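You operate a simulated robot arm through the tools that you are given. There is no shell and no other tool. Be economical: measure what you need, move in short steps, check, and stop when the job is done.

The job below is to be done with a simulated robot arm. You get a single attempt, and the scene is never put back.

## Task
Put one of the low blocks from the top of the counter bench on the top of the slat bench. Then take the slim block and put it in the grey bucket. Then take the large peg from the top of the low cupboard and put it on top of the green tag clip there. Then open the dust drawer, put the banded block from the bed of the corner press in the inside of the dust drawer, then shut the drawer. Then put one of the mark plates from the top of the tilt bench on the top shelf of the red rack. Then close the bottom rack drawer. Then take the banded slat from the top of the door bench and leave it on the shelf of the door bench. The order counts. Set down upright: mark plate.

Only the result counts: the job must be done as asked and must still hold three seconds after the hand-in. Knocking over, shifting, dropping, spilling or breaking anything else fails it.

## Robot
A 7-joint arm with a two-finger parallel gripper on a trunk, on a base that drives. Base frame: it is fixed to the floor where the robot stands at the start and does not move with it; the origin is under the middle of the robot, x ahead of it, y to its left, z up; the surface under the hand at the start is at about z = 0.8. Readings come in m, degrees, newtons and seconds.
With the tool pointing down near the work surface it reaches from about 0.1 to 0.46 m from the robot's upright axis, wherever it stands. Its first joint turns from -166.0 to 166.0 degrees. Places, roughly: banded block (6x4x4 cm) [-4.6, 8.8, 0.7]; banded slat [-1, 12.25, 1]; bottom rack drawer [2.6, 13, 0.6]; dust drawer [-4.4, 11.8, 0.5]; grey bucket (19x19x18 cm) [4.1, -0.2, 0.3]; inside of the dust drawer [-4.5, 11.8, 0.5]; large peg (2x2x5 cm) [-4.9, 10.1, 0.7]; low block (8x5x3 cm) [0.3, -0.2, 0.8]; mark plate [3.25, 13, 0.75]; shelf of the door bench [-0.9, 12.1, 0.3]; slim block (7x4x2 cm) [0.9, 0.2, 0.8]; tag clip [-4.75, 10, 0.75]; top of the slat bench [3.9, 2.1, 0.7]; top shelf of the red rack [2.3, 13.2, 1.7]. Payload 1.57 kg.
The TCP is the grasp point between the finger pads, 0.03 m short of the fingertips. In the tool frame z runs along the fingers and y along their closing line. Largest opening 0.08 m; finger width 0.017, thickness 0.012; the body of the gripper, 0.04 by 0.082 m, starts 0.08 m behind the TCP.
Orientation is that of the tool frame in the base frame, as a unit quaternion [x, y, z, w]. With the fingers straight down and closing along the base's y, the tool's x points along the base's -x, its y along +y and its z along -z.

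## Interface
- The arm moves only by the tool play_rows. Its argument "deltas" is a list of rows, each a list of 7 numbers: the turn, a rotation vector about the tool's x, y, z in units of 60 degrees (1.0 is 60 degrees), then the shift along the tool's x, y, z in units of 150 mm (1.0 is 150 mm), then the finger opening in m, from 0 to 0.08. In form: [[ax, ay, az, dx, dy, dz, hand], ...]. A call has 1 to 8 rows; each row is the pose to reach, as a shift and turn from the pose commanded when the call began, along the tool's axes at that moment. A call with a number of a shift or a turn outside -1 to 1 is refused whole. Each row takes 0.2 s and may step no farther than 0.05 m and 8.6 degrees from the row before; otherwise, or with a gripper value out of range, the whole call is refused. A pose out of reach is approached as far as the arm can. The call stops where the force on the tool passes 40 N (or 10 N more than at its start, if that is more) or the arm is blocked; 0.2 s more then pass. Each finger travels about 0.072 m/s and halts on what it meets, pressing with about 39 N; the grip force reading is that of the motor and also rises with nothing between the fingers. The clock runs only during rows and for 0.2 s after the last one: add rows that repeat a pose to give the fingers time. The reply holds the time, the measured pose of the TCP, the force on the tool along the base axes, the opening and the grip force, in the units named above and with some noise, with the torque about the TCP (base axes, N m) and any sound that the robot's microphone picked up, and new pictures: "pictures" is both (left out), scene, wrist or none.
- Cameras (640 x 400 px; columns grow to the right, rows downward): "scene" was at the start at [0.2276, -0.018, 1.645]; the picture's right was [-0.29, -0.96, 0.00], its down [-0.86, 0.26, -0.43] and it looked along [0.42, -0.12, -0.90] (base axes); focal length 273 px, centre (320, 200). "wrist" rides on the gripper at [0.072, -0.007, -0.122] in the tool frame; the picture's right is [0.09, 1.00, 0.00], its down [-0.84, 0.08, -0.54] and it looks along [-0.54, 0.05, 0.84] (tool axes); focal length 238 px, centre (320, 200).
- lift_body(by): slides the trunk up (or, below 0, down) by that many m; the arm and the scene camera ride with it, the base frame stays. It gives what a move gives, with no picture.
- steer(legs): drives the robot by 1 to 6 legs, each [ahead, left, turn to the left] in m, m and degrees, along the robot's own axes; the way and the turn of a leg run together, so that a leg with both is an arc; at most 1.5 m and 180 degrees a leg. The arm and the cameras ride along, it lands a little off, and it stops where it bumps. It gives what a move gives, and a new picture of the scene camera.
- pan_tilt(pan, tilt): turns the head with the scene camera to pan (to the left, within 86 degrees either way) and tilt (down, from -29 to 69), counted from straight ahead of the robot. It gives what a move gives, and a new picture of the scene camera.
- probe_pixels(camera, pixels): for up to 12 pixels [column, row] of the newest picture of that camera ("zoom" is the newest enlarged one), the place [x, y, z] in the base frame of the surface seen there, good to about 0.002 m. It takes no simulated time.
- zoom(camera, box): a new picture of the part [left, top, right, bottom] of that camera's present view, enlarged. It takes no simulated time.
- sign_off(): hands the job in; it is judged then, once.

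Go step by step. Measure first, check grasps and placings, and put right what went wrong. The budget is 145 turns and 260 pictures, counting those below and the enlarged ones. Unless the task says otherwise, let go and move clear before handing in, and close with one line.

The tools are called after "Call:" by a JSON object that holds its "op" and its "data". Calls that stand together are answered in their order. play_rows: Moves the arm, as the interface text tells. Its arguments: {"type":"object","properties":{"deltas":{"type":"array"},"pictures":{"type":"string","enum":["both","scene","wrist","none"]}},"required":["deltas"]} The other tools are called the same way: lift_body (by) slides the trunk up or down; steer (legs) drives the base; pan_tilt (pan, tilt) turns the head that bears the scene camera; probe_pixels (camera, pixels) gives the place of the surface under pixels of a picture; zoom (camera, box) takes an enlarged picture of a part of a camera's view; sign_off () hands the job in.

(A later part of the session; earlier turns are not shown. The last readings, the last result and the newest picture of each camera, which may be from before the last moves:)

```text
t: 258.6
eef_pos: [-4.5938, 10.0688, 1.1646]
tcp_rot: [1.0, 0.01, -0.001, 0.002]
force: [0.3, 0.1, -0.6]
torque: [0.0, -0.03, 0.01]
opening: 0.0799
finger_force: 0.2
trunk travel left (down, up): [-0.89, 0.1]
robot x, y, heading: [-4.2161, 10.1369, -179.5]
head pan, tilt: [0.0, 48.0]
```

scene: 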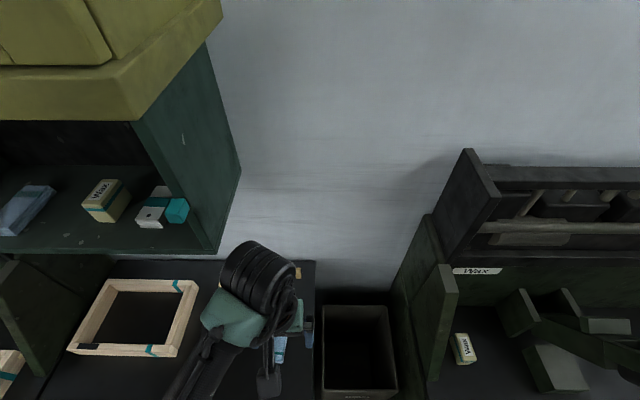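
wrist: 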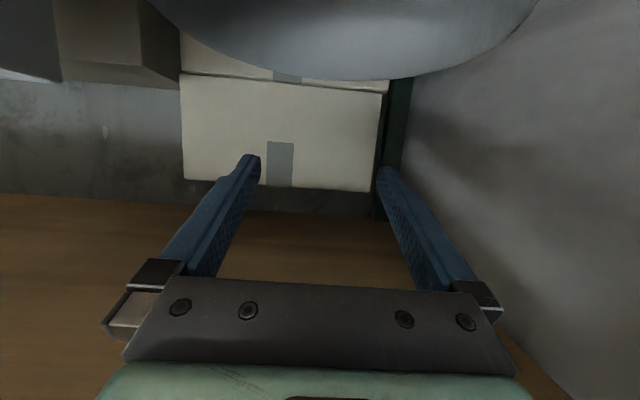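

Call:
{"op": "steer", "data": {"legs": [[0.14, 0, 0]]}}

Call:
{"op": "play_rows", "data": {"deltas": [[0, 0, 0, 0, 0, 0.05, 0.06]], "pictures": "wrist"}}

```text
t: 259.9
eef_pos: [-4.7336, 10.0685, 1.1653]
tcp_rot: [1.0, 0.01, 0.0, 0.001]
force: [-0.7, 0.1, 0.6]
torque: [0.0, 0.01, 0.0]
opening: 0.0801
finger_force: 0.0
trunk travel left (down, up): [-0.89, 0.1]
robot x, y, heading: [-4.3518, 10.1351, -179.2]
head pan, tilt: [0.0, 48.0]
```

scene: 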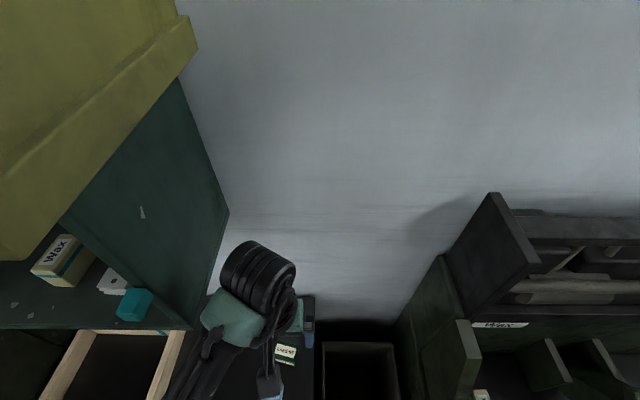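

```text
t: 260.3
eef_pos: [-4.7341, 10.0665, 1.1587]
tcp_rot: [1.0, 0.011, 0.0, 0.001]
force: [-1.1, -0.7, 0.2]
torque: [0.0, 0.03, 0.0]
opening: 0.0596
finger_force: 0.0
trunk travel left (down, up): [-0.89, 0.1]
robot x, y, heading: [-4.3561, 10.1384, -179.3]
head pan, tilt: [0.0, 48.0]
```

wrist: 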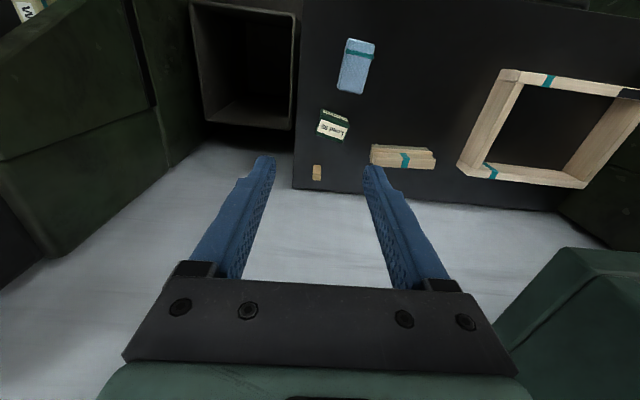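

The base gets this close without contact. I'll lower the trunk 0.3 so the arm is under the wall cabinet, then move ahead 0.09.

Call:
{"op": "lift_body", "data": {"by": -0.28}}

Call:
{"op": "steer", "data": {"legs": [[0.09, 0, -0.7]]}}

Call:
{"op": "play_rows", "data": {"deltas": [[0, 0, 0, 0, 0, 0, 0.06]], "pictures": "wrist"}}

```text
t: 263.2
eef_pos: [-4.7356, 10.067, 0.8775]
tcp_rot: [1.0, 0.01, 0.0, 0.002]
force: [-0.1, 0.2, 0.4]
torque: [0.0, 0.01, 0.01]
opening: 0.0599
finger_force: 0.1
trunk travel left (down, up): [-0.61, 0.38]
robot x, y, heading: [-4.3541, 10.1342, -179.4]
head pan, tilt: [0.0, 48.0]
```

```text
t: 264.4
eef_pos: [-4.8063, 10.0885, 0.8774]
tcp_rot: [1.0, 0.0, 0.001, 0.002]
force: [0.3, 0.0, 0.6]
torque: [-0.02, 0.01, -0.01]
opening: 0.06
finger_force: 0.1
trunk travel left (down, up): [-0.61, 0.38]
robot x, y, heading: [-4.4281, 10.1477, 179.3]
head pan, tilt: [0.0, 48.0]
stopped in leg 1: the robot was blocked; the commanded pose is now the measured one
```

scene: 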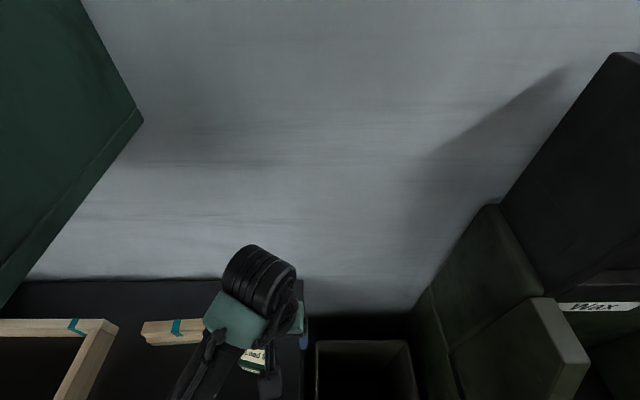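

```text
t: 264.8
eef_pos: [-4.8049, 10.1118, 0.8771]
tcp_rot: [1.0, -0.002, 0.0, 0.003]
force: [-0.6, 0.6, -0.2]
torque: [-0.07, 0.01, 0.03]
opening: 0.06
finger_force: 0.0
trunk travel left (down, up): [-0.61, 0.38]
robot x, y, heading: [-4.4263, 10.1687, 179.3]
head pan, tilt: [0.0, 48.0]
```

wrist: 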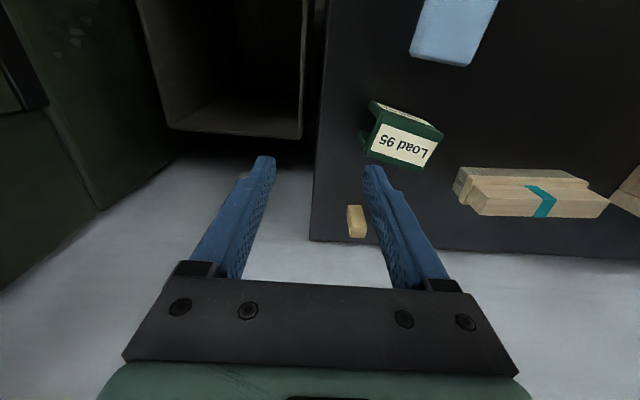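

The trunk touched the cupboard edge and slid a little. I'll ease back slightly and check that nothing shifted.

Call:
{"op": "steer", "data": {"legs": [[-0.015, 0, 0.7]]}}

Call:
{"op": "probe_pixels", "data": {"camera": "wrist", "pixels": [[357, 212], [357, 232], [351, 225], [364, 225], [400, 130], [375, 125], [440, 140], [415, 160], [395, 168], [383, 105], [300, 120], [315, 200]]}}

Call:
{"op": "pan_tilt", "data": {"pan": -10, "tilt": 65}}

```text
t: 265.6
eef_pos: [-4.7906, 10.0792, 0.8774]
tcp_rot: [1.0, 0.007, 0.0, 0.002]
force: [0.7, -0.8, 0.1]
torque: [0.02, 0.02, 0.0]
opening: 0.0599
finger_force: 0.0
trunk travel left (down, up): [-0.61, 0.38]
robot x, y, heading: [-4.4108, 10.1436, -179.8]
head pan, tilt: [0.0, 48.0]
```

scene: 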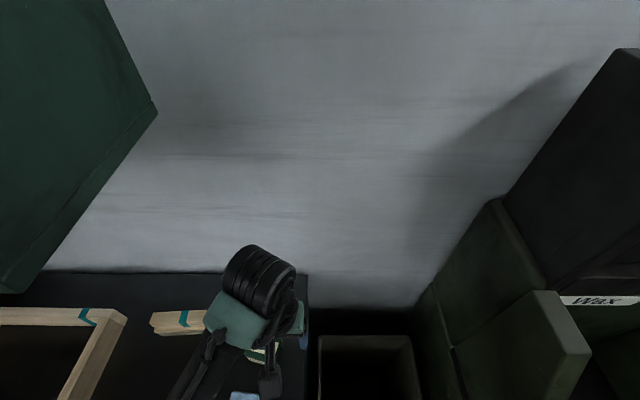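

```text
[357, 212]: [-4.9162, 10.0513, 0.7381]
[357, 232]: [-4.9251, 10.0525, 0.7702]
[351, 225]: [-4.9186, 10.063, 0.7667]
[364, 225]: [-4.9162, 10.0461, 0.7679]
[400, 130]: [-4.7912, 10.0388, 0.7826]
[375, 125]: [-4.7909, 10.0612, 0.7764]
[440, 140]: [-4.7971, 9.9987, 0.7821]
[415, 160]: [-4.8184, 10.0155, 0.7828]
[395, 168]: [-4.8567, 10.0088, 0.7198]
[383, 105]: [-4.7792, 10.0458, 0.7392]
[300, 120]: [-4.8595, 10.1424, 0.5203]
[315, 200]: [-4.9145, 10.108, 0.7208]
```

```text
t: 266.4
eef_pos: [-4.7908, 10.0799, 0.8766]
tcp_rot: [1.0, 0.007, 0.002, 0.002]
force: [0.7, -1.0, -0.6]
torque: [0.05, 0.0, -0.02]
opening: 0.0599
finger_force: 0.0
trunk travel left (down, up): [-0.61, 0.38]
robot x, y, heading: [-4.4114, 10.1455, -179.5]
head pan, tilt: [-10.0, 65.0]
```

scene: 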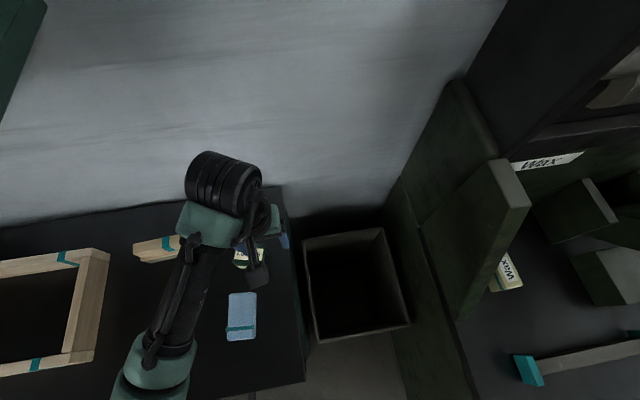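

Nothing shifted. Peg centre (-4.921, 10.0545), clip centre ≈(-4.803, 10.03). I'll move above the peg and check reach.

Call:
{"op": "play_rows", "data": {"deltas": [[0, 0, 0, -0.3, 0.05, 0, 0.05], [0, 0, 0, -0.6, 0.11, 0, 0.05], [0, 0, 0, -0.868, 0.167, 0, 0.05], [0, 0, 0, -0.868, 0.167, 0, 0.05]], "pictures": "wrist"}}

```text
t: 267.4
eef_pos: [-4.9208, 10.0534, 0.8762]
tcp_rot: [1.0, 0.007, 0.0, 0.002]
force: [0.2, -0.5, 0.6]
torque: [0.0, 0.0, 0.0]
opening: 0.0498
finger_force: 0.0
trunk travel left (down, up): [-0.61, 0.38]
robot x, y, heading: [-4.4121, 10.1447, -180.0]
head pan, tilt: [-10.0, 65.0]
```

wrist: 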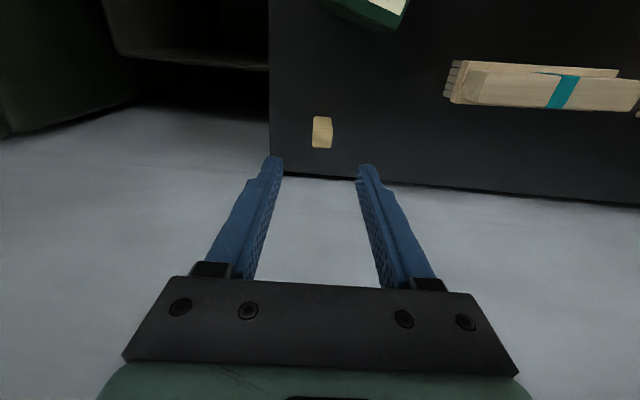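

In reach and aligned. Descend and grip.

Call:
{"op": "play_rows", "data": {"deltas": [[0, 0, 0, 0, 0, 0.25, 0.05], [0, 0, 0, 0, 0, 0.5, 0.05], [0, 0, 0, 0, 0, 0.73, 0.05], [0, 0, 0, 0, 0, 0.73, 0.05]], "pictures": "wrist"}}

```text
t: 268.4
eef_pos: [-4.9181, 10.0535, 0.7662]
tcp_rot: [1.0, 0.008, 0.0, 0.002]
force: [1.0, -0.2, -0.4]
torque: [0.03, -0.04, 0.02]
opening: 0.0501
finger_force: 0.1
trunk travel left (down, up): [-0.61, 0.38]
robot x, y, heading: [-4.4151, 10.1473, -179.7]
head pan, tilt: [-10.0, 65.0]
```

wrist: 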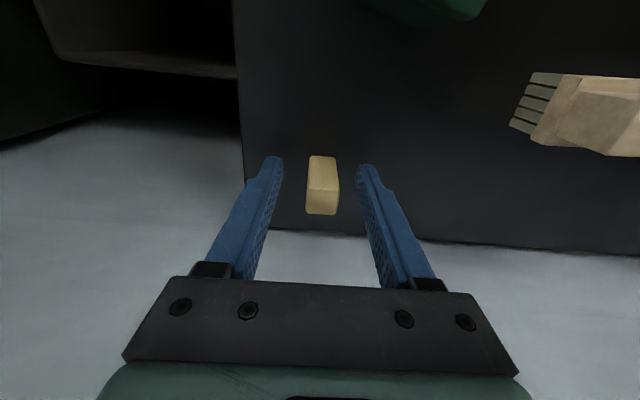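

Call:
{"op": "play_rows", "data": {"deltas": [[0, 0, 0, 0, 0, 0, 0], [0, 0, 0, 0, 0, 0, 0], [0, 0, 0, 0, 0, 0, 0], [0, 0, 0, 0, 0, -0.25, 0], [0, 0, 0, 0, 0, -0.5, 0], [0, 0, 0, 0, 0, -0.75, 0]], "pictures": "wrist"}}

```text
t: 269.8
eef_pos: [-4.9202, 10.0553, 0.8808]
tcp_rot: [1.0, 0.007, 0.001, 0.003]
force: [0.6, 0.1, -0.8]
torque: [-0.01, -0.01, 0.0]
opening: 0.0182
finger_force: 32.4
trunk travel left (down, up): [-0.61, 0.38]
robot x, y, heading: [-4.4153, 10.1475, -179.7]
head pan, tilt: [-10.0, 65.0]
```

wrist: 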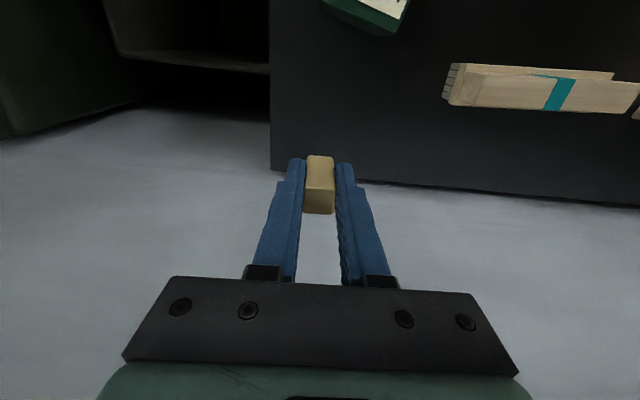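

Peg held (0.018). I'll move back partway to see the clip top under the peg.

Call:
{"op": "play_rows", "data": {"deltas": [[0, 0, 0, 0.3, 0, 0, 0], [0, 0, 0, 0.6, 0, 0, 0], [0, 0, 0, 0.8, 0, 0, 0]], "pictures": "wrist"}}

Call:
{"op": "zoom", "data": {"camera": "wrist", "box": [260, 60, 460, 220]}}

```text
t: 270.6
eef_pos: [-4.8008, 10.0536, 0.8799]
tcp_rot: [1.0, 0.007, -0.001, 0.003]
force: [0.9, -0.4, -0.7]
torque: [0.01, 0.03, -0.01]
opening: 0.0186
finger_force: 32.6
trunk travel left (down, up): [-0.61, 0.38]
robot x, y, heading: [-4.4124, 10.148, -179.9]
head pan, tilt: [-10.0, 65.0]
```

wrist: 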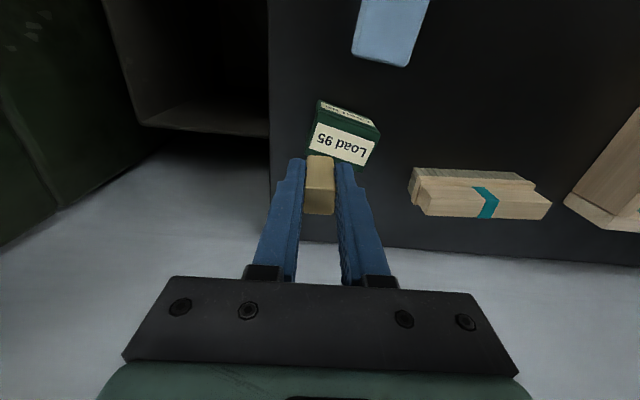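

```text
2.50 times, centred on (360, 140) of wrist
```

zoom: 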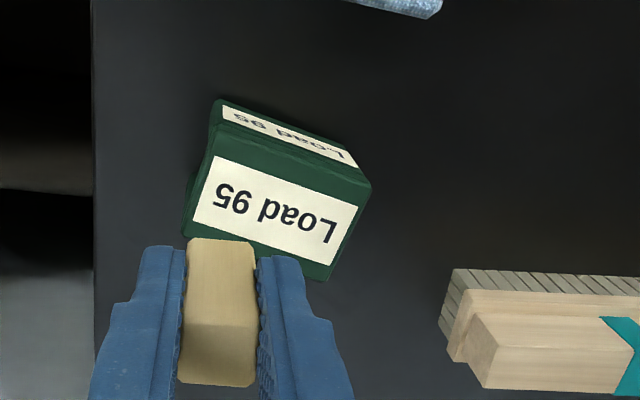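

Call:
{"op": "probe_pixels", "data": {"camera": "zoom", "pixels": [[212, 135], [365, 187], [335, 272], [192, 232], [275, 205], [290, 165], [240, 180], [310, 240]]}}

```text
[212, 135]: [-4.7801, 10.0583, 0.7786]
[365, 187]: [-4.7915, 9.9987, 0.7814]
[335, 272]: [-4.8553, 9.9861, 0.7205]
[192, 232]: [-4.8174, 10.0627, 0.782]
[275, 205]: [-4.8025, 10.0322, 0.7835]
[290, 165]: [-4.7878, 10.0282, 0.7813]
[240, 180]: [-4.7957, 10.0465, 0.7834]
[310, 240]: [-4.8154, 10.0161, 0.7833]
```

Clip top centre is (-4.804, 10.031), z 0.783. I'll shift over it and lower until the peg rests.

Call:
{"op": "play_rows", "data": {"deltas": [[0, 0, 0, -0.02, 0.15, 0, 0], [0, 0, 0, -0.02, 0.15, 0.15, 0], [0, 0, 0, -0.02, 0.15, 0.29, 0], [0, 0, 0, -0.02, 0.15, 0.32, 0]], "pictures": "wrist"}}

Call:
{"op": "zoom", "data": {"camera": "scene", "box": [190, 200, 310, 300]}}

```text
t: 271.6
eef_pos: [-4.8042, 10.032, 0.8321]
tcp_rot: [1.0, 0.007, 0.001, 0.002]
force: [0.8, -0.1, -0.7]
torque: [-0.03, 0.01, -0.01]
opening: 0.0184
finger_force: 32.7
trunk travel left (down, up): [-0.61, 0.38]
robot x, y, heading: [-4.4131, 10.1461, -179.7]
head pan, tilt: [-10.0, 65.0]
```

wrist: 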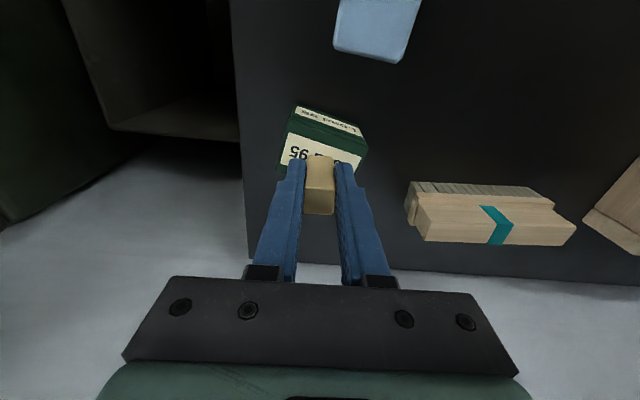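

```text
4.00 times, centred on (250, 250) of scene
```

zoom: 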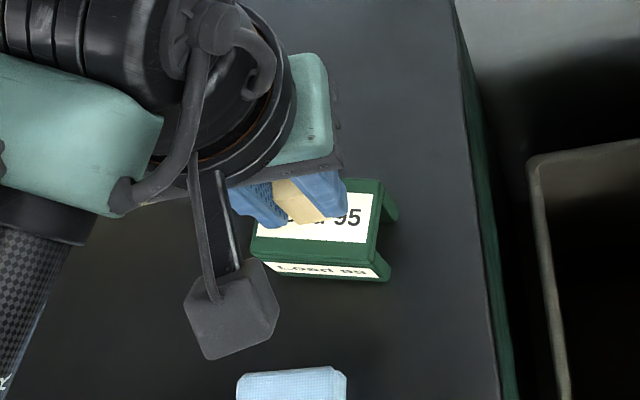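

Call:
{"op": "play_rows", "data": {"deltas": [[0, 0, 0, 0, 0, 0.02, 0], [0, 0, 0, 0, 0, 0.02, 0], [0, 0, 0, 0, 0, 0.02, 0.04], [0, 0, 0, 0, 0, 0.02, 0.04]], "pictures": "none"}}

Call:
{"op": "play_rows", "data": {"deltas": [[0, 0, 0, 0, 0, -0.2, 0.04], [0, 0, 0, 0, 0, -0.5, 0.04], [0, 0, 0, 0, 0, -0.8, 0.04]], "pictures": "wrist"}}

```text
t: 272.6
eef_pos: [-4.8036, 10.0312, 0.8286]
tcp_rot: [1.0, 0.007, 0.001, 0.002]
force: [0.4, -0.8, 0.5]
torque: [0.0, 0.0, 0.04]
opening: 0.04
finger_force: 0.0
trunk travel left (down, up): [-0.61, 0.38]
robot x, y, heading: [-4.4091, 10.1471, -179.8]
head pan, tilt: [-10.0, 65.0]
```

```text
t: 273.4
eef_pos: [-4.8047, 10.0346, 0.9496]
tcp_rot: [1.0, 0.008, 0.001, 0.002]
force: [-0.5, -0.2, -0.5]
torque: [-0.04, 0.0, 0.02]
opening: 0.0399
finger_force: 0.1
trunk travel left (down, up): [-0.61, 0.38]
robot x, y, heading: [-4.4121, 10.1466, -180.1]
head pan, tilt: [-10.0, 65.0]
```

wrist: 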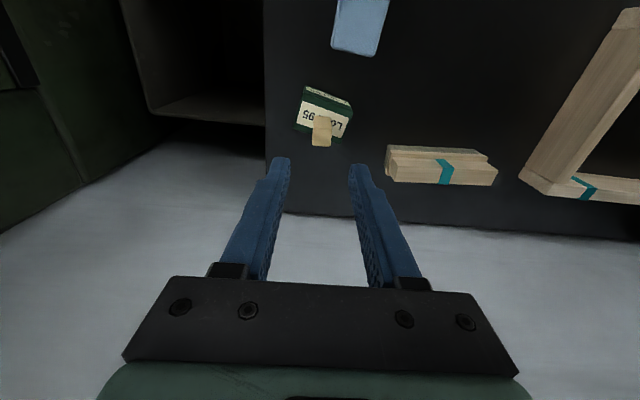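

The peg stands on the clip (322,128). I'll back off and go to the dust drawer at y≈11.8.

Call:
{"op": "steer", "data": {"legs": [[-0.6, 0, 0], [0, -1.5, 0]]}}

Call:
{"op": "pan_tilt", "data": {"pan": 0, "tilt": 45}}

```text
t: 283.8
eef_pos: [-4.225, 11.5407, 0.9492]
tcp_rot: [1.0, 0.017, 0.001, 0.002]
force: [0.1, -0.5, -0.2]
torque: [0.01, 0.01, 0.05]
opening: 0.0401
finger_force: 0.1
trunk travel left (down, up): [-0.61, 0.38]
robot x, y, heading: [-3.8363, 11.662, -178.6]
head pan, tilt: [-10.0, 65.0]
```

scene: 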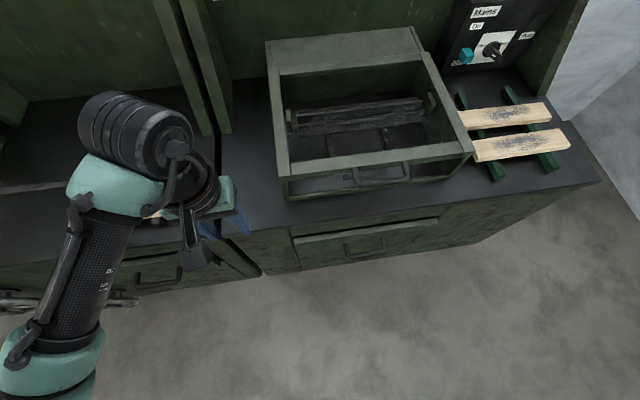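

```text
t: 284.6
eef_pos: [-4.2253, 11.5409, 0.9508]
tcp_rot: [1.0, 0.017, 0.0, 0.001]
force: [1.0, 0.8, -0.3]
torque: [0.04, -0.02, 0.04]
opening: 0.0399
finger_force: 0.1
trunk travel left (down, up): [-0.61, 0.38]
robot x, y, heading: [-3.8346, 11.6615, -178.5]
head pan, tilt: [0.0, 45.0]
```

scene: 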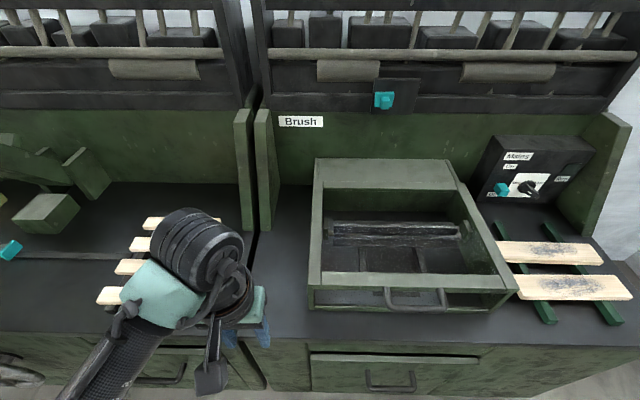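

Call:
{"op": "probe_pixels", "data": {"camera": "scene", "pixels": [[390, 388], [368, 378], [415, 378], [312, 358], [478, 360], [390, 368], [160, 380], [330, 330], [390, 300], [250, 330]]}}

Call:
{"op": "steer", "data": {"legs": [[-0.5, -0.1, -1.4]]}}

Call:
{"op": "pan_tilt", "data": {"pan": 0, "tilt": 45}}

Call:
{"op": "zoom", "data": {"camera": "scene", "box": [200, 120, 520, 340]}}

```text
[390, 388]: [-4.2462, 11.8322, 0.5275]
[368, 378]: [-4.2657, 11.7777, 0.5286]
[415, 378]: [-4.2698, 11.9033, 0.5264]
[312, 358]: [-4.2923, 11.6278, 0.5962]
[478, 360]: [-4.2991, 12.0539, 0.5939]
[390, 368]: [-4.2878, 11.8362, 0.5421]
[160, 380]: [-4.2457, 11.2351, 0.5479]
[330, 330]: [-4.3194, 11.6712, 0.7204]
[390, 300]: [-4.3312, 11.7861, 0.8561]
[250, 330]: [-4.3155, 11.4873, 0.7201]
```

```text
t: 287.6
eef_pos: [-3.7383, 11.6578, 0.9495]
tcp_rot: [1.0, 0.002, 0.0, 0.001]
force: [0.2, -0.6, 0.1]
torque: [-0.01, -0.03, -0.01]
opening: 0.0401
finger_force: 0.0
trunk travel left (down, up): [-0.61, 0.38]
robot x, y, heading: [-3.3443, 11.7683, 179.5]
head pan, tilt: [0.0, 45.0]
```

scene: 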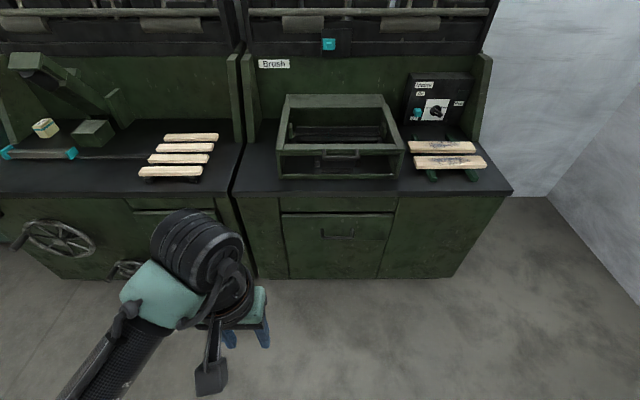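

```text
t: 288.2
eef_pos: [-3.7398, 11.6583, 0.9505]
tcp_rot: [1.0, 0.003, 0.001, 0.002]
force: [0.8, 0.0, 0.5]
torque: [0.02, 0.0, -0.01]
opening: 0.0402
finger_force: 0.0
trunk travel left (down, up): [-0.61, 0.38]
robot x, y, heading: [-3.3429, 11.7621, 180.1]
head pan, tilt: [0.0, 45.0]
```

scene: 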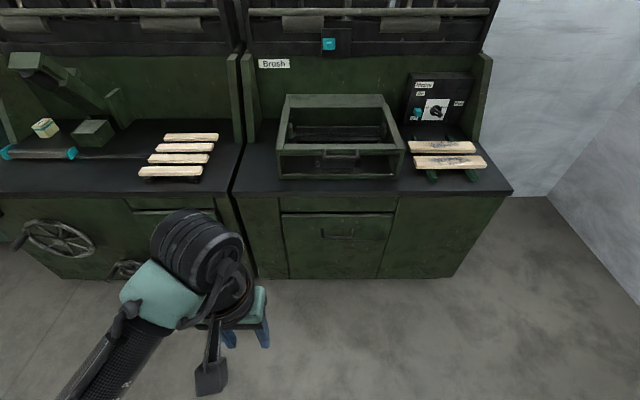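

```text
1.82 times, centred on (360, 230) of scene
```

zoom: 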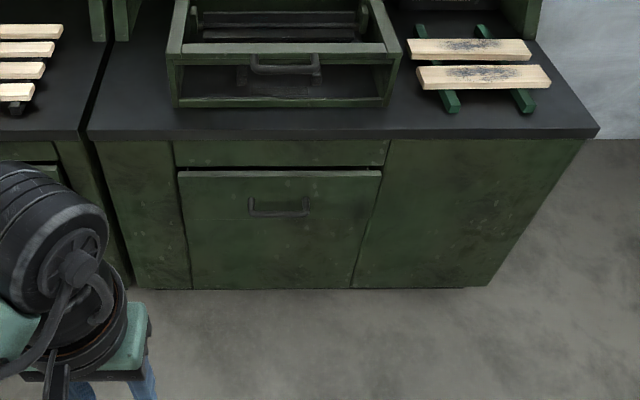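

The dust drawer's handle is a bar at (-4.246, 11.78–11.90, 0.5275) on a face at x≈-4.295. I'll move up, turn the fingers to close front-to-back, and lower onto the bar.

Call:
{"op": "steer", "data": {"legs": [[0.42, -0.08, 0]]}}

Call:
{"op": "play_rows", "data": {"deltas": [[0, 0, 0.14, 0, 0, 0, 0.06], [0, 0, 0.28, 0, -0.1, 0, 0.06], [0, 0, 0.42, 0, -0.2, 0, 0.06], [0, 0, 0.56, 0, -0.3, 0, 0.06], [0, 0, 0.7, 0, -0.4, 0, 0.06], [0, 0, 0.84, 0, -0.5, 0, 0.06], [0, 0, 0.97, 0, -0.6, 0, 0.06]], "pictures": "none"}}

Call:
{"op": "play_rows", "data": {"deltas": [[0, 0, 0.14, 0, 0, 0, 0.06], [0, 0, 0.28, 0, 0, 0, 0.06], [0, 0, 0.42, 0, 0, 0, 0.06], [0, 0, 0.53, 0, 0, 0, 0.06]], "pictures": "wrist"}}

```text
t: 290.8
eef_pos: [-4.1662, 11.7411, 0.9492]
tcp_rot: [1.0, 0.001, 0.001, 0.001]
force: [0.4, 0.0, -1.0]
torque: [0.0, 0.02, 0.01]
opening: 0.04
finger_force: 0.0
trunk travel left (down, up): [-0.61, 0.38]
robot x, y, heading: [-3.7709, 11.8495, 179.6]
head pan, tilt: [0.0, 45.0]
```

scene: 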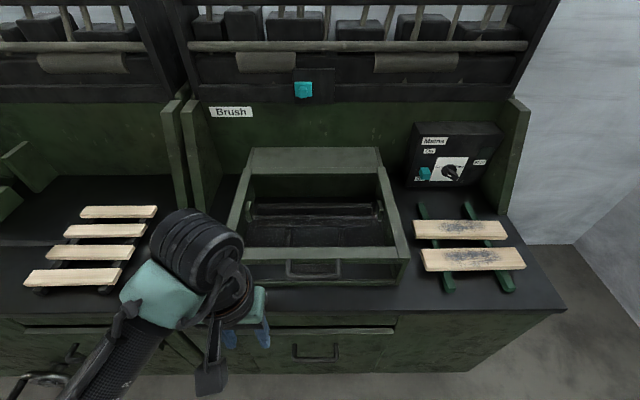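

```text
t: 292.4
eef_pos: [-4.1655, 11.8311, 0.9501]
tcp_rot: [0.874, -0.486, 0.001, 0.002]
force: [0.1, -0.4, 0.7]
torque: [-0.02, -0.01, 0.0]
opening: 0.06
finger_force: 0.0
trunk travel left (down, up): [-0.61, 0.38]
robot x, y, heading: [-3.77, 11.8492, 179.7]
head pan, tilt: [0.0, 45.0]
```

```text
t: 293.4
eef_pos: [-4.1653, 11.832, 0.9487]
tcp_rot: [0.707, -0.707, 0.002, 0.001]
force: [0.5, -0.2, 0.7]
torque: [0.03, 0.02, 0.02]
opening: 0.0599
finger_force: 0.0
trunk travel left (down, up): [-0.61, 0.38]
robot x, y, heading: [-3.7678, 11.847, 179.7]
head pan, tilt: [0.0, 45.0]
```

wrist: 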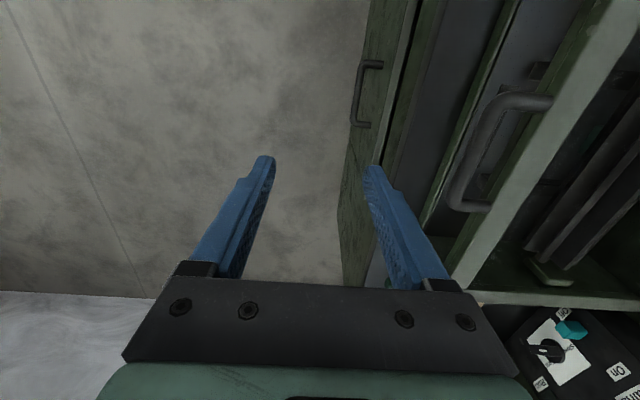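

Call:
{"op": "probe_pixels", "data": {"camera": "wrist", "pixels": [[357, 95], [365, 65], [353, 122], [368, 125], [378, 64], [375, 95], [390, 100]]}}

Call:
{"op": "zoom", "data": {"camera": "wrist", "box": [320, 40, 440, 150]}}

```text
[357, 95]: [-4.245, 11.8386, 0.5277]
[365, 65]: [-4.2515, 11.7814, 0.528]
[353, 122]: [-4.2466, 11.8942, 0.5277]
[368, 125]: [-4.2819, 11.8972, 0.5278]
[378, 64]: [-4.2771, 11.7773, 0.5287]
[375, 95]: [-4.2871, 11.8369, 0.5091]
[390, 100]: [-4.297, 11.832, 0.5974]
```

```text
3.64 times, centred on (380, 95) of wrist
```

zoom: 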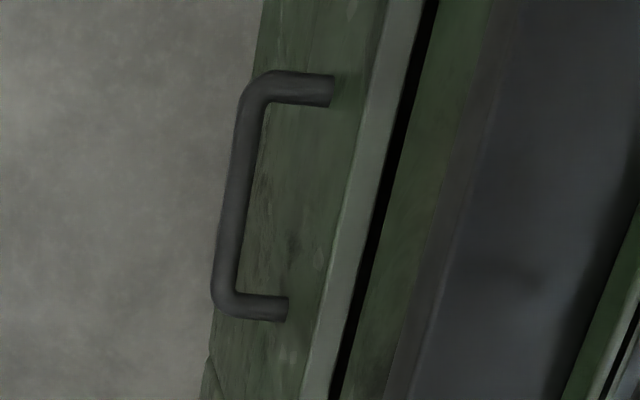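

Call:
{"op": "probe_pixels", "data": {"camera": "wrist", "pixels": [[452, 190], [460, 160], [500, 100], [545, 100], [440, 230], [480, 205]]}}

Call:
{"op": "play_rows", "data": {"deltas": [[0, 0, 0, -0.02, 0.27, 0, 0.036], [0, 0, 0, -0.04, 0.537, 0, 0.036]], "pictures": "wrist"}}

```text
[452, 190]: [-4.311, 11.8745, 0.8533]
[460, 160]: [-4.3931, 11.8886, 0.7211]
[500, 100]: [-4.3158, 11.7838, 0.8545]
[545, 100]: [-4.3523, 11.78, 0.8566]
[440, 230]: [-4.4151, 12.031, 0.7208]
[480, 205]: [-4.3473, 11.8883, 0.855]
```

```text
t: 294.0
eef_pos: [-4.2451, 11.8377, 0.9489]
tcp_rot: [0.707, -0.707, 0.002, 0.001]
force: [0.1, -0.7, -0.4]
torque: [0.01, -0.01, 0.02]
opening: 0.0359
finger_force: 0.1
trunk travel left (down, up): [-0.61, 0.38]
robot x, y, heading: [-3.7674, 11.8482, 179.6]
head pan, tilt: [0.0, 45.0]
```

wrist: 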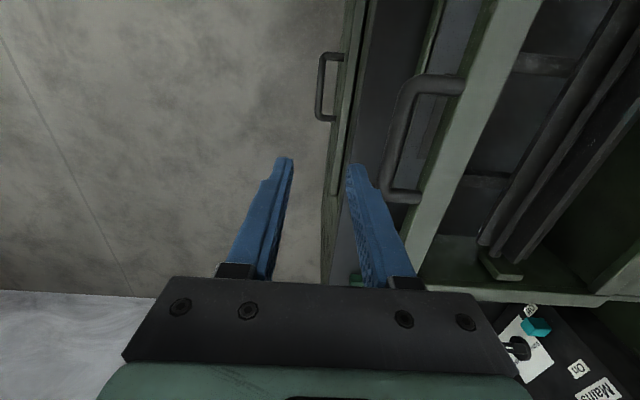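

Clear by about 2 cm of the tray handle. I'll lower the trunk, then finish with the arm.

Call:
{"op": "lift_body", "data": {"by": -0.2}}

Call:
{"op": "lift_body", "data": {"by": -0.16}}

Call:
{"op": "play_rows", "data": {"deltas": [[0, 0, 0, 0, 0, 0.05, 0.036]]}}

```text
t: 296.2
eef_pos: [-4.2454, 11.8375, 0.7484]
tcp_rot: [0.709, -0.705, 0.002, 0.002]
force: [-0.1, -0.6, -1.2]
torque: [-0.01, 0.02, -0.03]
opening: 0.0362
finger_force: 0.1
trunk travel left (down, up): [-0.41, 0.58]
robot x, y, heading: [-3.7693, 11.8457, 179.8]
head pan, tilt: [0.0, 45.0]
```

```text
t: 298.0
eef_pos: [-4.2457, 11.8374, 0.5889]
tcp_rot: [0.708, -0.706, 0.002, 0.0]
force: [0.4, 0.9, 0.6]
torque: [-0.03, 0.04, -0.02]
opening: 0.0362
finger_force: 0.0
trunk travel left (down, up): [-0.25, 0.74]
robot x, y, heading: [-3.7683, 11.8488, 179.5]
head pan, tilt: [0.0, 45.0]
```

```text
t: 298.4
eef_pos: [-4.2454, 11.8371, 0.5815]
tcp_rot: [0.709, -0.706, 0.002, 0.001]
force: [-0.1, 0.0, -0.2]
torque: [0.02, -0.01, 0.0]
opening: 0.0363
finger_force: 0.1
trunk travel left (down, up): [-0.25, 0.74]
robot x, y, heading: [-3.768, 11.8473, 179.6]
head pan, tilt: [0.0, 45.0]
```

scene: 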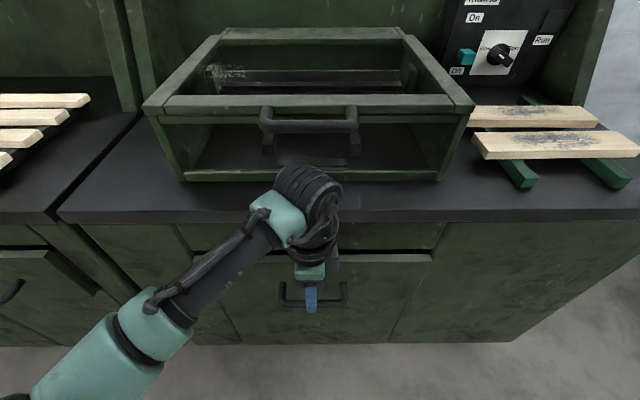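
wrist: 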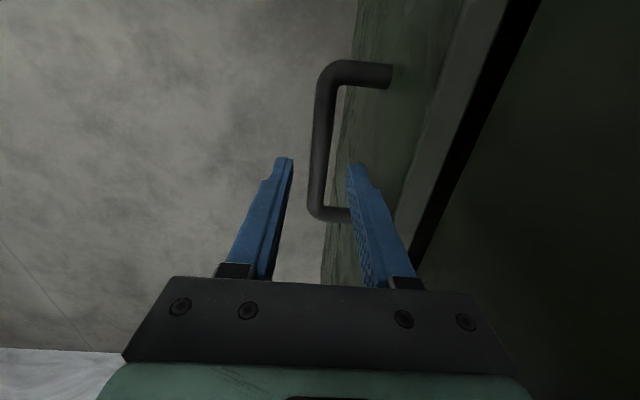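

The bar is between the fingers (wrist 318,150). Down 5 cm, close, and pull gently.

Call:
{"op": "play_rows", "data": {"deltas": [[0, 0, 0, 0, 0, 0.18, 0.036], [0, 0, 0, 0, 0, 0.34, 0.036], [0, 0, 0, 0, 0, 0.34, 0.0], [0, 0, 0, 0, 0, 0.34, 0.0]], "pictures": "none"}}

Call:
{"op": "play_rows", "data": {"deltas": [[0, 0, 0, 0, -0.1, 0, 0.0], [0, 0, 0, 0, -0.2, 0, 0.0], [0, 0, 0, 0, -0.35, 0, 0.0], [0, 0, 0, 0, -0.5, 0, 0.0], [0, 0, 0, 0, -0.65, 0, 0.0], [0, 0, 0, 0, -0.8, 0, 0.0], [0, 0, 0, 0, -1.0, 0, 0.0]]}}

```text
t: 299.4
eef_pos: [-4.2442, 11.8363, 0.5317]
tcp_rot: [0.708, -0.706, 0.002, 0.001]
force: [-2.0, -0.4, -0.2]
torque: [0.21, 0.08, -0.16]
opening: 0.0158
finger_force: 31.3
trunk travel left (down, up): [-0.25, 0.74]
robot x, y, heading: [-3.7711, 11.8508, 179.7]
head pan, tilt: [0.0, 45.0]
```

```text
t: 301.0
eef_pos: [-4.0938, 11.8366, 0.5316]
tcp_rot: [0.708, -0.706, 0.003, 0.0]
force: [0.9, -1.6, 10.4]
torque: [0.29, -0.13, -0.19]
opening: 0.016
finger_force: 31.4
trunk travel left (down, up): [-0.25, 0.74]
robot x, y, heading: [-3.772, 11.8499, 179.7]
head pan, tilt: [0.0, 45.0]
```

scene: 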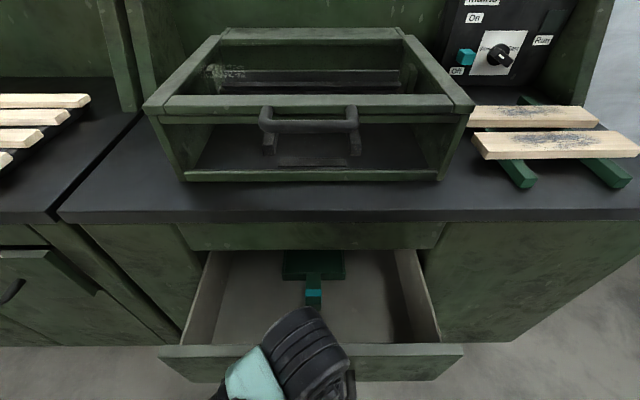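
wrist: 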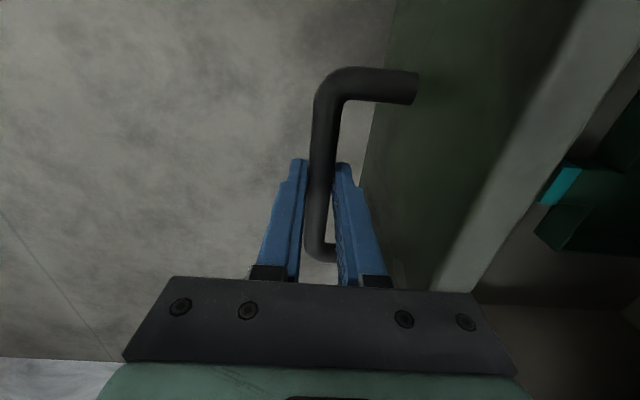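

The drawer is open 15 cm with a green tool inside. I'll pull about 11 cm more.

Call:
{"op": "play_rows", "data": {"deltas": [[0, 0, 0, 0, -0.15, 0, 0.0], [0, 0, 0, 0, -0.3, 0, 0.0], [0, 0, 0, 0, -0.45, 0, 0.0], [0, 0, 0, 0, -0.6, 0, 0.0], [0, 0, 0, 0, -0.7, 0, 0.0]], "pictures": "none"}}

Call:
{"op": "pan_tilt", "data": {"pan": 0, "tilt": 60}}

```text
t: 302.2
eef_pos: [-4.0131, 11.8363, 0.5121]
tcp_rot: [0.708, -0.706, 0.002, 0.0]
force: [1.2, 4.4, 22.3]
torque: [-0.01, 0.0, -0.05]
opening: 0.0157
finger_force: 31.0
out of reach, approached as far as the arm can: row 4, 5
trunk travel left (down, up): [-0.25, 0.74]
robot x, y, heading: [-3.7682, 11.8494, 179.7]
head pan, tilt: [0.0, 45.0]
```

```text
t: 303.0
eef_pos: [-4.0129, 11.8365, 0.5112]
tcp_rot: [0.708, -0.706, 0.001, 0.0]
force: [3.0, 14.0, 12.4]
torque: [0.42, 0.0, -0.07]
opening: 0.0157
finger_force: 31.2
trunk travel left (down, up): [-0.25, 0.74]
robot x, y, heading: [-3.7704, 11.8473, 179.4]
head pan, tilt: [0.0, 60.0]
```

scene: 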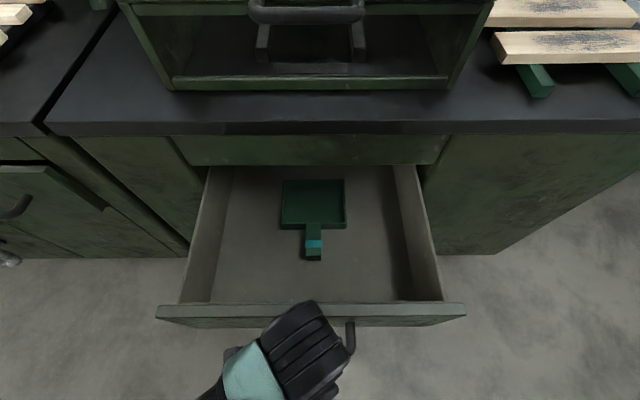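

Open about 23 cm, enough. I'll release the bar, raise the trunk, and measure the drawer's inside.

Call:
{"op": "probe_pixels", "data": {"camera": "scene", "pixels": [[260, 280], [360, 280], [370, 240], [255, 230], [185, 312], [440, 310], [210, 180], [405, 180], [315, 205], [313, 255], [300, 310], [300, 175]]}}

Call:
{"op": "play_rows", "data": {"deltas": [[0, 0, 0, 0, 0, 0, 0.036], [0, 0, 0, 0, 0, 0, 0.036]], "pictures": "none"}}

Call:
{"op": "lift_body", "data": {"by": 0.4}}

Call:
{"op": "lift_body", "data": {"by": 0.15}}

Call:
{"op": "pan_tilt", "data": {"pan": 0, "tilt": 60}}

```text
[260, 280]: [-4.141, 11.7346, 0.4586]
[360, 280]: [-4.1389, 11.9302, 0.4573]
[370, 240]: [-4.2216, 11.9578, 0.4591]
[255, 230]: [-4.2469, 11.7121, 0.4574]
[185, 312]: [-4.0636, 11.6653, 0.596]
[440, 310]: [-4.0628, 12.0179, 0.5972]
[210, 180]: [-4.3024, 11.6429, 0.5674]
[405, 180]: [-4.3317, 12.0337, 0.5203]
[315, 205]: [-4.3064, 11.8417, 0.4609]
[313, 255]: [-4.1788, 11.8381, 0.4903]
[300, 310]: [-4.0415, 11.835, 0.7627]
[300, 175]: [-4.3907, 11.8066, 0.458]
```

```text
t: 303.6
eef_pos: [-4.0143, 11.8357, 0.5113]
tcp_rot: [0.708, -0.706, 0.002, 0.002]
force: [0.4, 0.0, 0.1]
torque: [0.01, -0.02, 0.0]
opening: 0.0361
finger_force: 0.1
trunk travel left (down, up): [-0.25, 0.74]
robot x, y, heading: [-3.7735, 11.8513, 179.7]
head pan, tilt: [0.0, 60.0]
```

```text
t: 307.4
eef_pos: [-4.0121, 11.8362, 0.9121]
tcp_rot: [0.709, -0.705, 0.002, 0.0]
force: [0.0, 0.1, -0.4]
torque: [0.02, 0.0, 0.05]
opening: 0.0361
finger_force: 0.0
trunk travel left (down, up): [-0.65, 0.34]
robot x, y, heading: [-3.7679, 11.8488, 179.5]
head pan, tilt: [0.0, 60.0]
```

```text
t: 309.2
eef_pos: [-4.0143, 11.8352, 1.0628]
tcp_rot: [0.709, -0.706, 0.002, 0.0]
force: [0.5, -0.5, -0.5]
torque: [-0.02, -0.04, 0.02]
opening: 0.036
finger_force: 0.1
trunk travel left (down, up): [-0.8, 0.19]
robot x, y, heading: [-3.771, 11.8447, 179.4]
head pan, tilt: [0.0, 60.0]
```

```text
t: 309.8
eef_pos: [-4.0136, 11.8351, 1.0626]
tcp_rot: [0.708, -0.706, 0.002, 0.001]
force: [-0.6, 0.4, 0.3]
torque: [0.01, 0.01, -0.02]
opening: 0.0361
finger_force: 0.0
trunk travel left (down, up): [-0.8, 0.19]
robot x, y, heading: [-3.7729, 11.8478, 179.7]
head pan, tilt: [0.0, 60.0]
```

scene: 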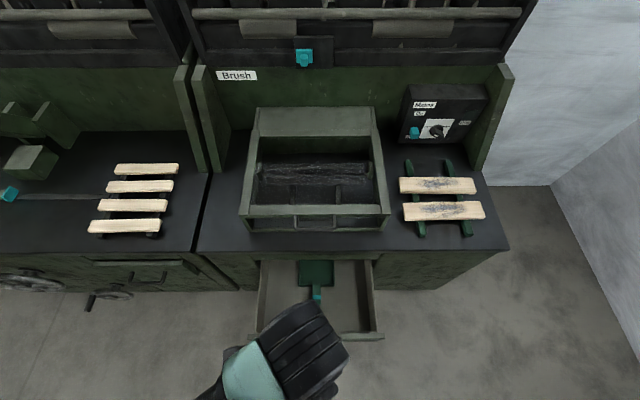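

The drawer floor is at z 0.458 with free space at about (-4.14, 11.93). Now to the corner press for the banded block.

Call:
{"op": "steer", "data": {"legs": [[0, 1.5, 0], [0, 1.5, 0.3]]}}

Call:
{"op": "pan_tilt", "data": {"pan": 0, "tilt": 50}}

Call:
{"op": "zoom", "data": {"camera": "scene", "box": [120, 100, 440, 300]}}

```text
t: 324.1
eef_pos: [-3.9818, 8.8585, 1.0626]
tcp_rot: [0.718, -0.696, 0.002, 0.001]
force: [0.5, 0.0, -1.1]
torque: [0.0, 0.02, 0.0]
opening: 0.0359
finger_force: 0.0
trunk travel left (down, up): [-0.8, 0.19]
robot x, y, heading: [-3.7383, 8.8802, -178.7]
head pan, tilt: [0.0, 60.0]
```

scene: 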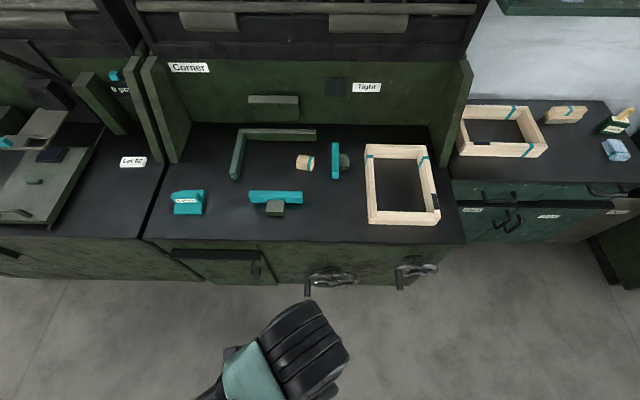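

```text
t: 324.8
eef_pos: [-3.98, 8.8586, 1.0625]
tcp_rot: [0.718, -0.696, 0.002, 0.0]
force: [-0.6, -0.3, 0.2]
torque: [-0.01, -0.01, -0.02]
opening: 0.0361
finger_force: 0.0
trunk travel left (down, up): [-0.8, 0.19]
robot x, y, heading: [-3.7355, 8.8796, -178.7]
head pan, tilt: [0.0, 50.0]
```

scene: 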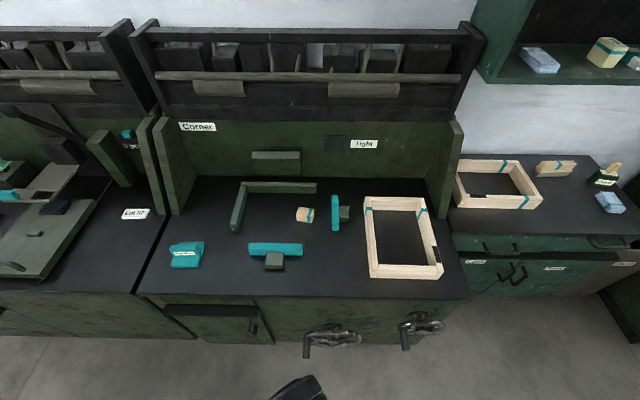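

```text
2.00 times, centred on (280, 200) of scene
```

zoom: 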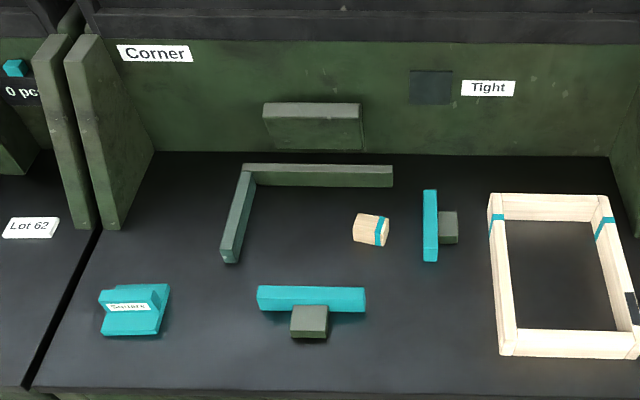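

Call:
{"op": "probe_pixels", "data": {"camera": "zoom", "pixels": [[370, 220], [358, 215], [385, 222], [355, 240], [375, 242], [431, 195], [432, 258], [265, 300], [362, 298], [315, 280], [340, 175], [400, 330]]}}

Call:
{"op": "zoom", "data": {"camera": "scene", "box": [280, 190, 350, 240]}}

```text
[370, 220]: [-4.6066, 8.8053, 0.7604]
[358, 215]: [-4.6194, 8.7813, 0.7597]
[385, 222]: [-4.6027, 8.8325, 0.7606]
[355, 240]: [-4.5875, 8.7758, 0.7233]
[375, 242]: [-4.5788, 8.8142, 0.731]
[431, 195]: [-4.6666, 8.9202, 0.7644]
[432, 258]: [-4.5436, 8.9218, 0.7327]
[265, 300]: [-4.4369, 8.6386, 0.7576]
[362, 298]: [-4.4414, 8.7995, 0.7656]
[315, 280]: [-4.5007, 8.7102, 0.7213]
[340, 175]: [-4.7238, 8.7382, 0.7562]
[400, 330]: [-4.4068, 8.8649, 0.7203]
```

```text
8.00 times, centred on (315, 215) of scene
```

zoom: 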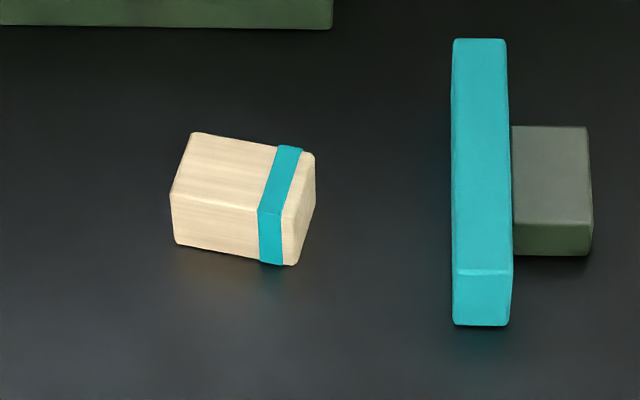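

Call:
{"op": "probe_pixels", "data": {"camera": "scene", "pixels": [[307, 350], [330, 335], [355, 338], [404, 345], [425, 325], [262, 325], [215, 335], [440, 300], [150, 297]]}}

```text
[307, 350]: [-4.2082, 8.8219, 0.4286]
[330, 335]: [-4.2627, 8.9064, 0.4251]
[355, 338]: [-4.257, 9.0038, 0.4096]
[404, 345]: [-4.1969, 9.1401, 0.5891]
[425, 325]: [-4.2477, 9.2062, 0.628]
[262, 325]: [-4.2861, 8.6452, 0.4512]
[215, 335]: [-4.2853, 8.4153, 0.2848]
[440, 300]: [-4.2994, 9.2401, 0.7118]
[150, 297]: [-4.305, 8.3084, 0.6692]
```

A crank handle sticks out at (-4.208, 8.822, 0.43), so I'll come in at y≈8.63 with the trunk left of it.

Call:
{"op": "steer", "data": {"legs": [[0, 0.25, -1.3], [0.36, 0, 0]]}}

Call:
{"op": "play_rows", "data": {"deltas": [[0, 0, 0, -0.2, 0.2, 0, 0.07], [0, 0, 0, -0.4, 0.4, 0, 0.07], [0, 0, 0, -0.6, 0.6, 0, 0.07], [0, 0, 0, -0.8, 0.8, 0, 0.07]]}}

```text
t: 328.5
eef_pos: [-4.334, 8.6235, 1.0622]
tcp_rot: [0.708, -0.706, 0.002, 0.0]
force: [-0.3, 0.2, 0.2]
torque: [-0.01, -0.03, -0.02]
opening: 0.0361
finger_force: 0.0
trunk travel left (down, up): [-0.8, 0.19]
robot x, y, heading: [-4.0893, 8.6359, 179.6]
head pan, tilt: [0.0, 50.0]
```

scene: 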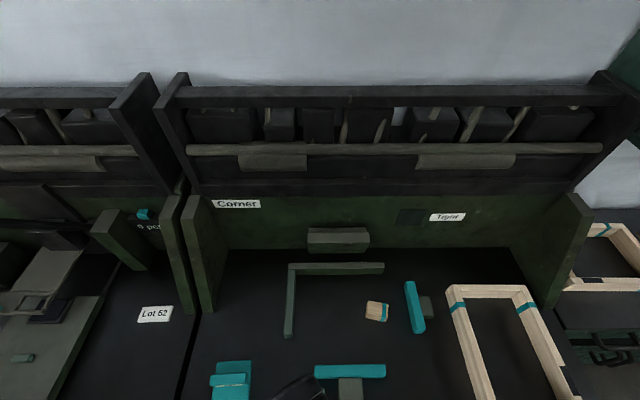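

```text
t: 329.5
eef_pos: [-4.4526, 8.7438, 1.0607]
tcp_rot: [0.708, -0.706, 0.002, 0.0]
force: [-0.4, -0.1, 0.5]
torque: [0.0, -0.01, 0.02]
opening: 0.0701
finger_force: 0.0
trunk travel left (down, up): [-0.8, 0.19]
robot x, y, heading: [-4.0871, 8.6384, 179.3]
head pan, tilt: [0.0, 50.0]
```

scene: 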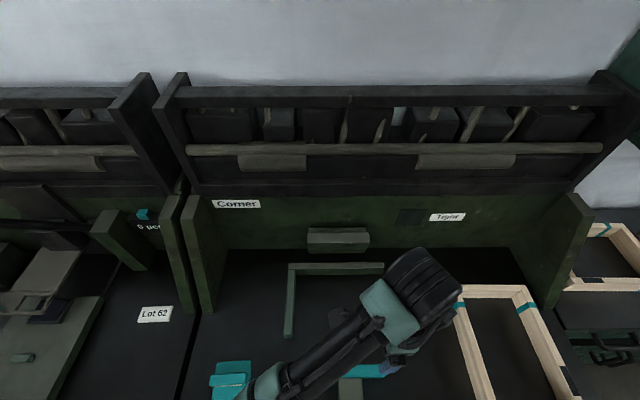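
wrist: 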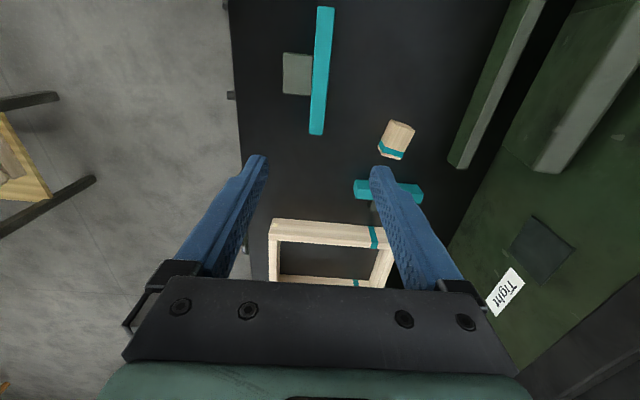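

Call:
{"op": "zoom", "data": {"camera": "wrist", "box": [360, 100, 440, 180]}}

Call:
{"op": "probe_pixels", "data": {"camera": "wrist", "pixels": [[390, 122], [413, 127], [405, 153], [383, 146], [397, 137], [404, 158]]}}

```text
5.00 times, centred on (400, 140) of wrist
```

zoom: 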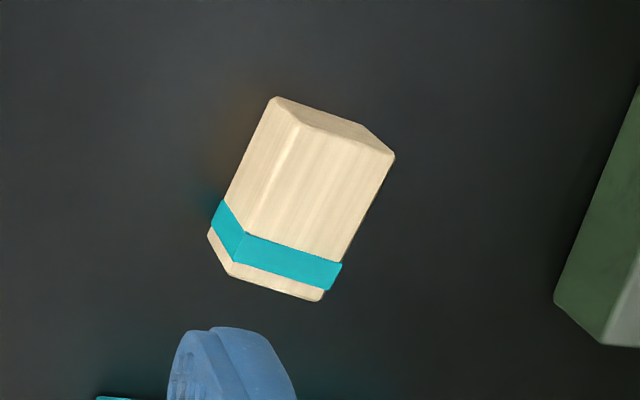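

```text
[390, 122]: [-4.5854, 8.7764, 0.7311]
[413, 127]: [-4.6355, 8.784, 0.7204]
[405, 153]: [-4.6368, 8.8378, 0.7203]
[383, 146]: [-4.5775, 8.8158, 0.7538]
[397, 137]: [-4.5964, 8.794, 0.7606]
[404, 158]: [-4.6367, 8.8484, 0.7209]
```

Call:
{"op": "probe_pixels", "data": {"camera": "zoom", "pixels": [[303, 132], [386, 158], [320, 293], [236, 268], [310, 200], [260, 195]]}}

```text
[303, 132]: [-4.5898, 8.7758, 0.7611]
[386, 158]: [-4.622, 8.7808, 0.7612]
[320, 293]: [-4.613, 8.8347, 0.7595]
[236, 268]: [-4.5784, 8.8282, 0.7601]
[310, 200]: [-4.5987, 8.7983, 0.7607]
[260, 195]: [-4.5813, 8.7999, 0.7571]
```

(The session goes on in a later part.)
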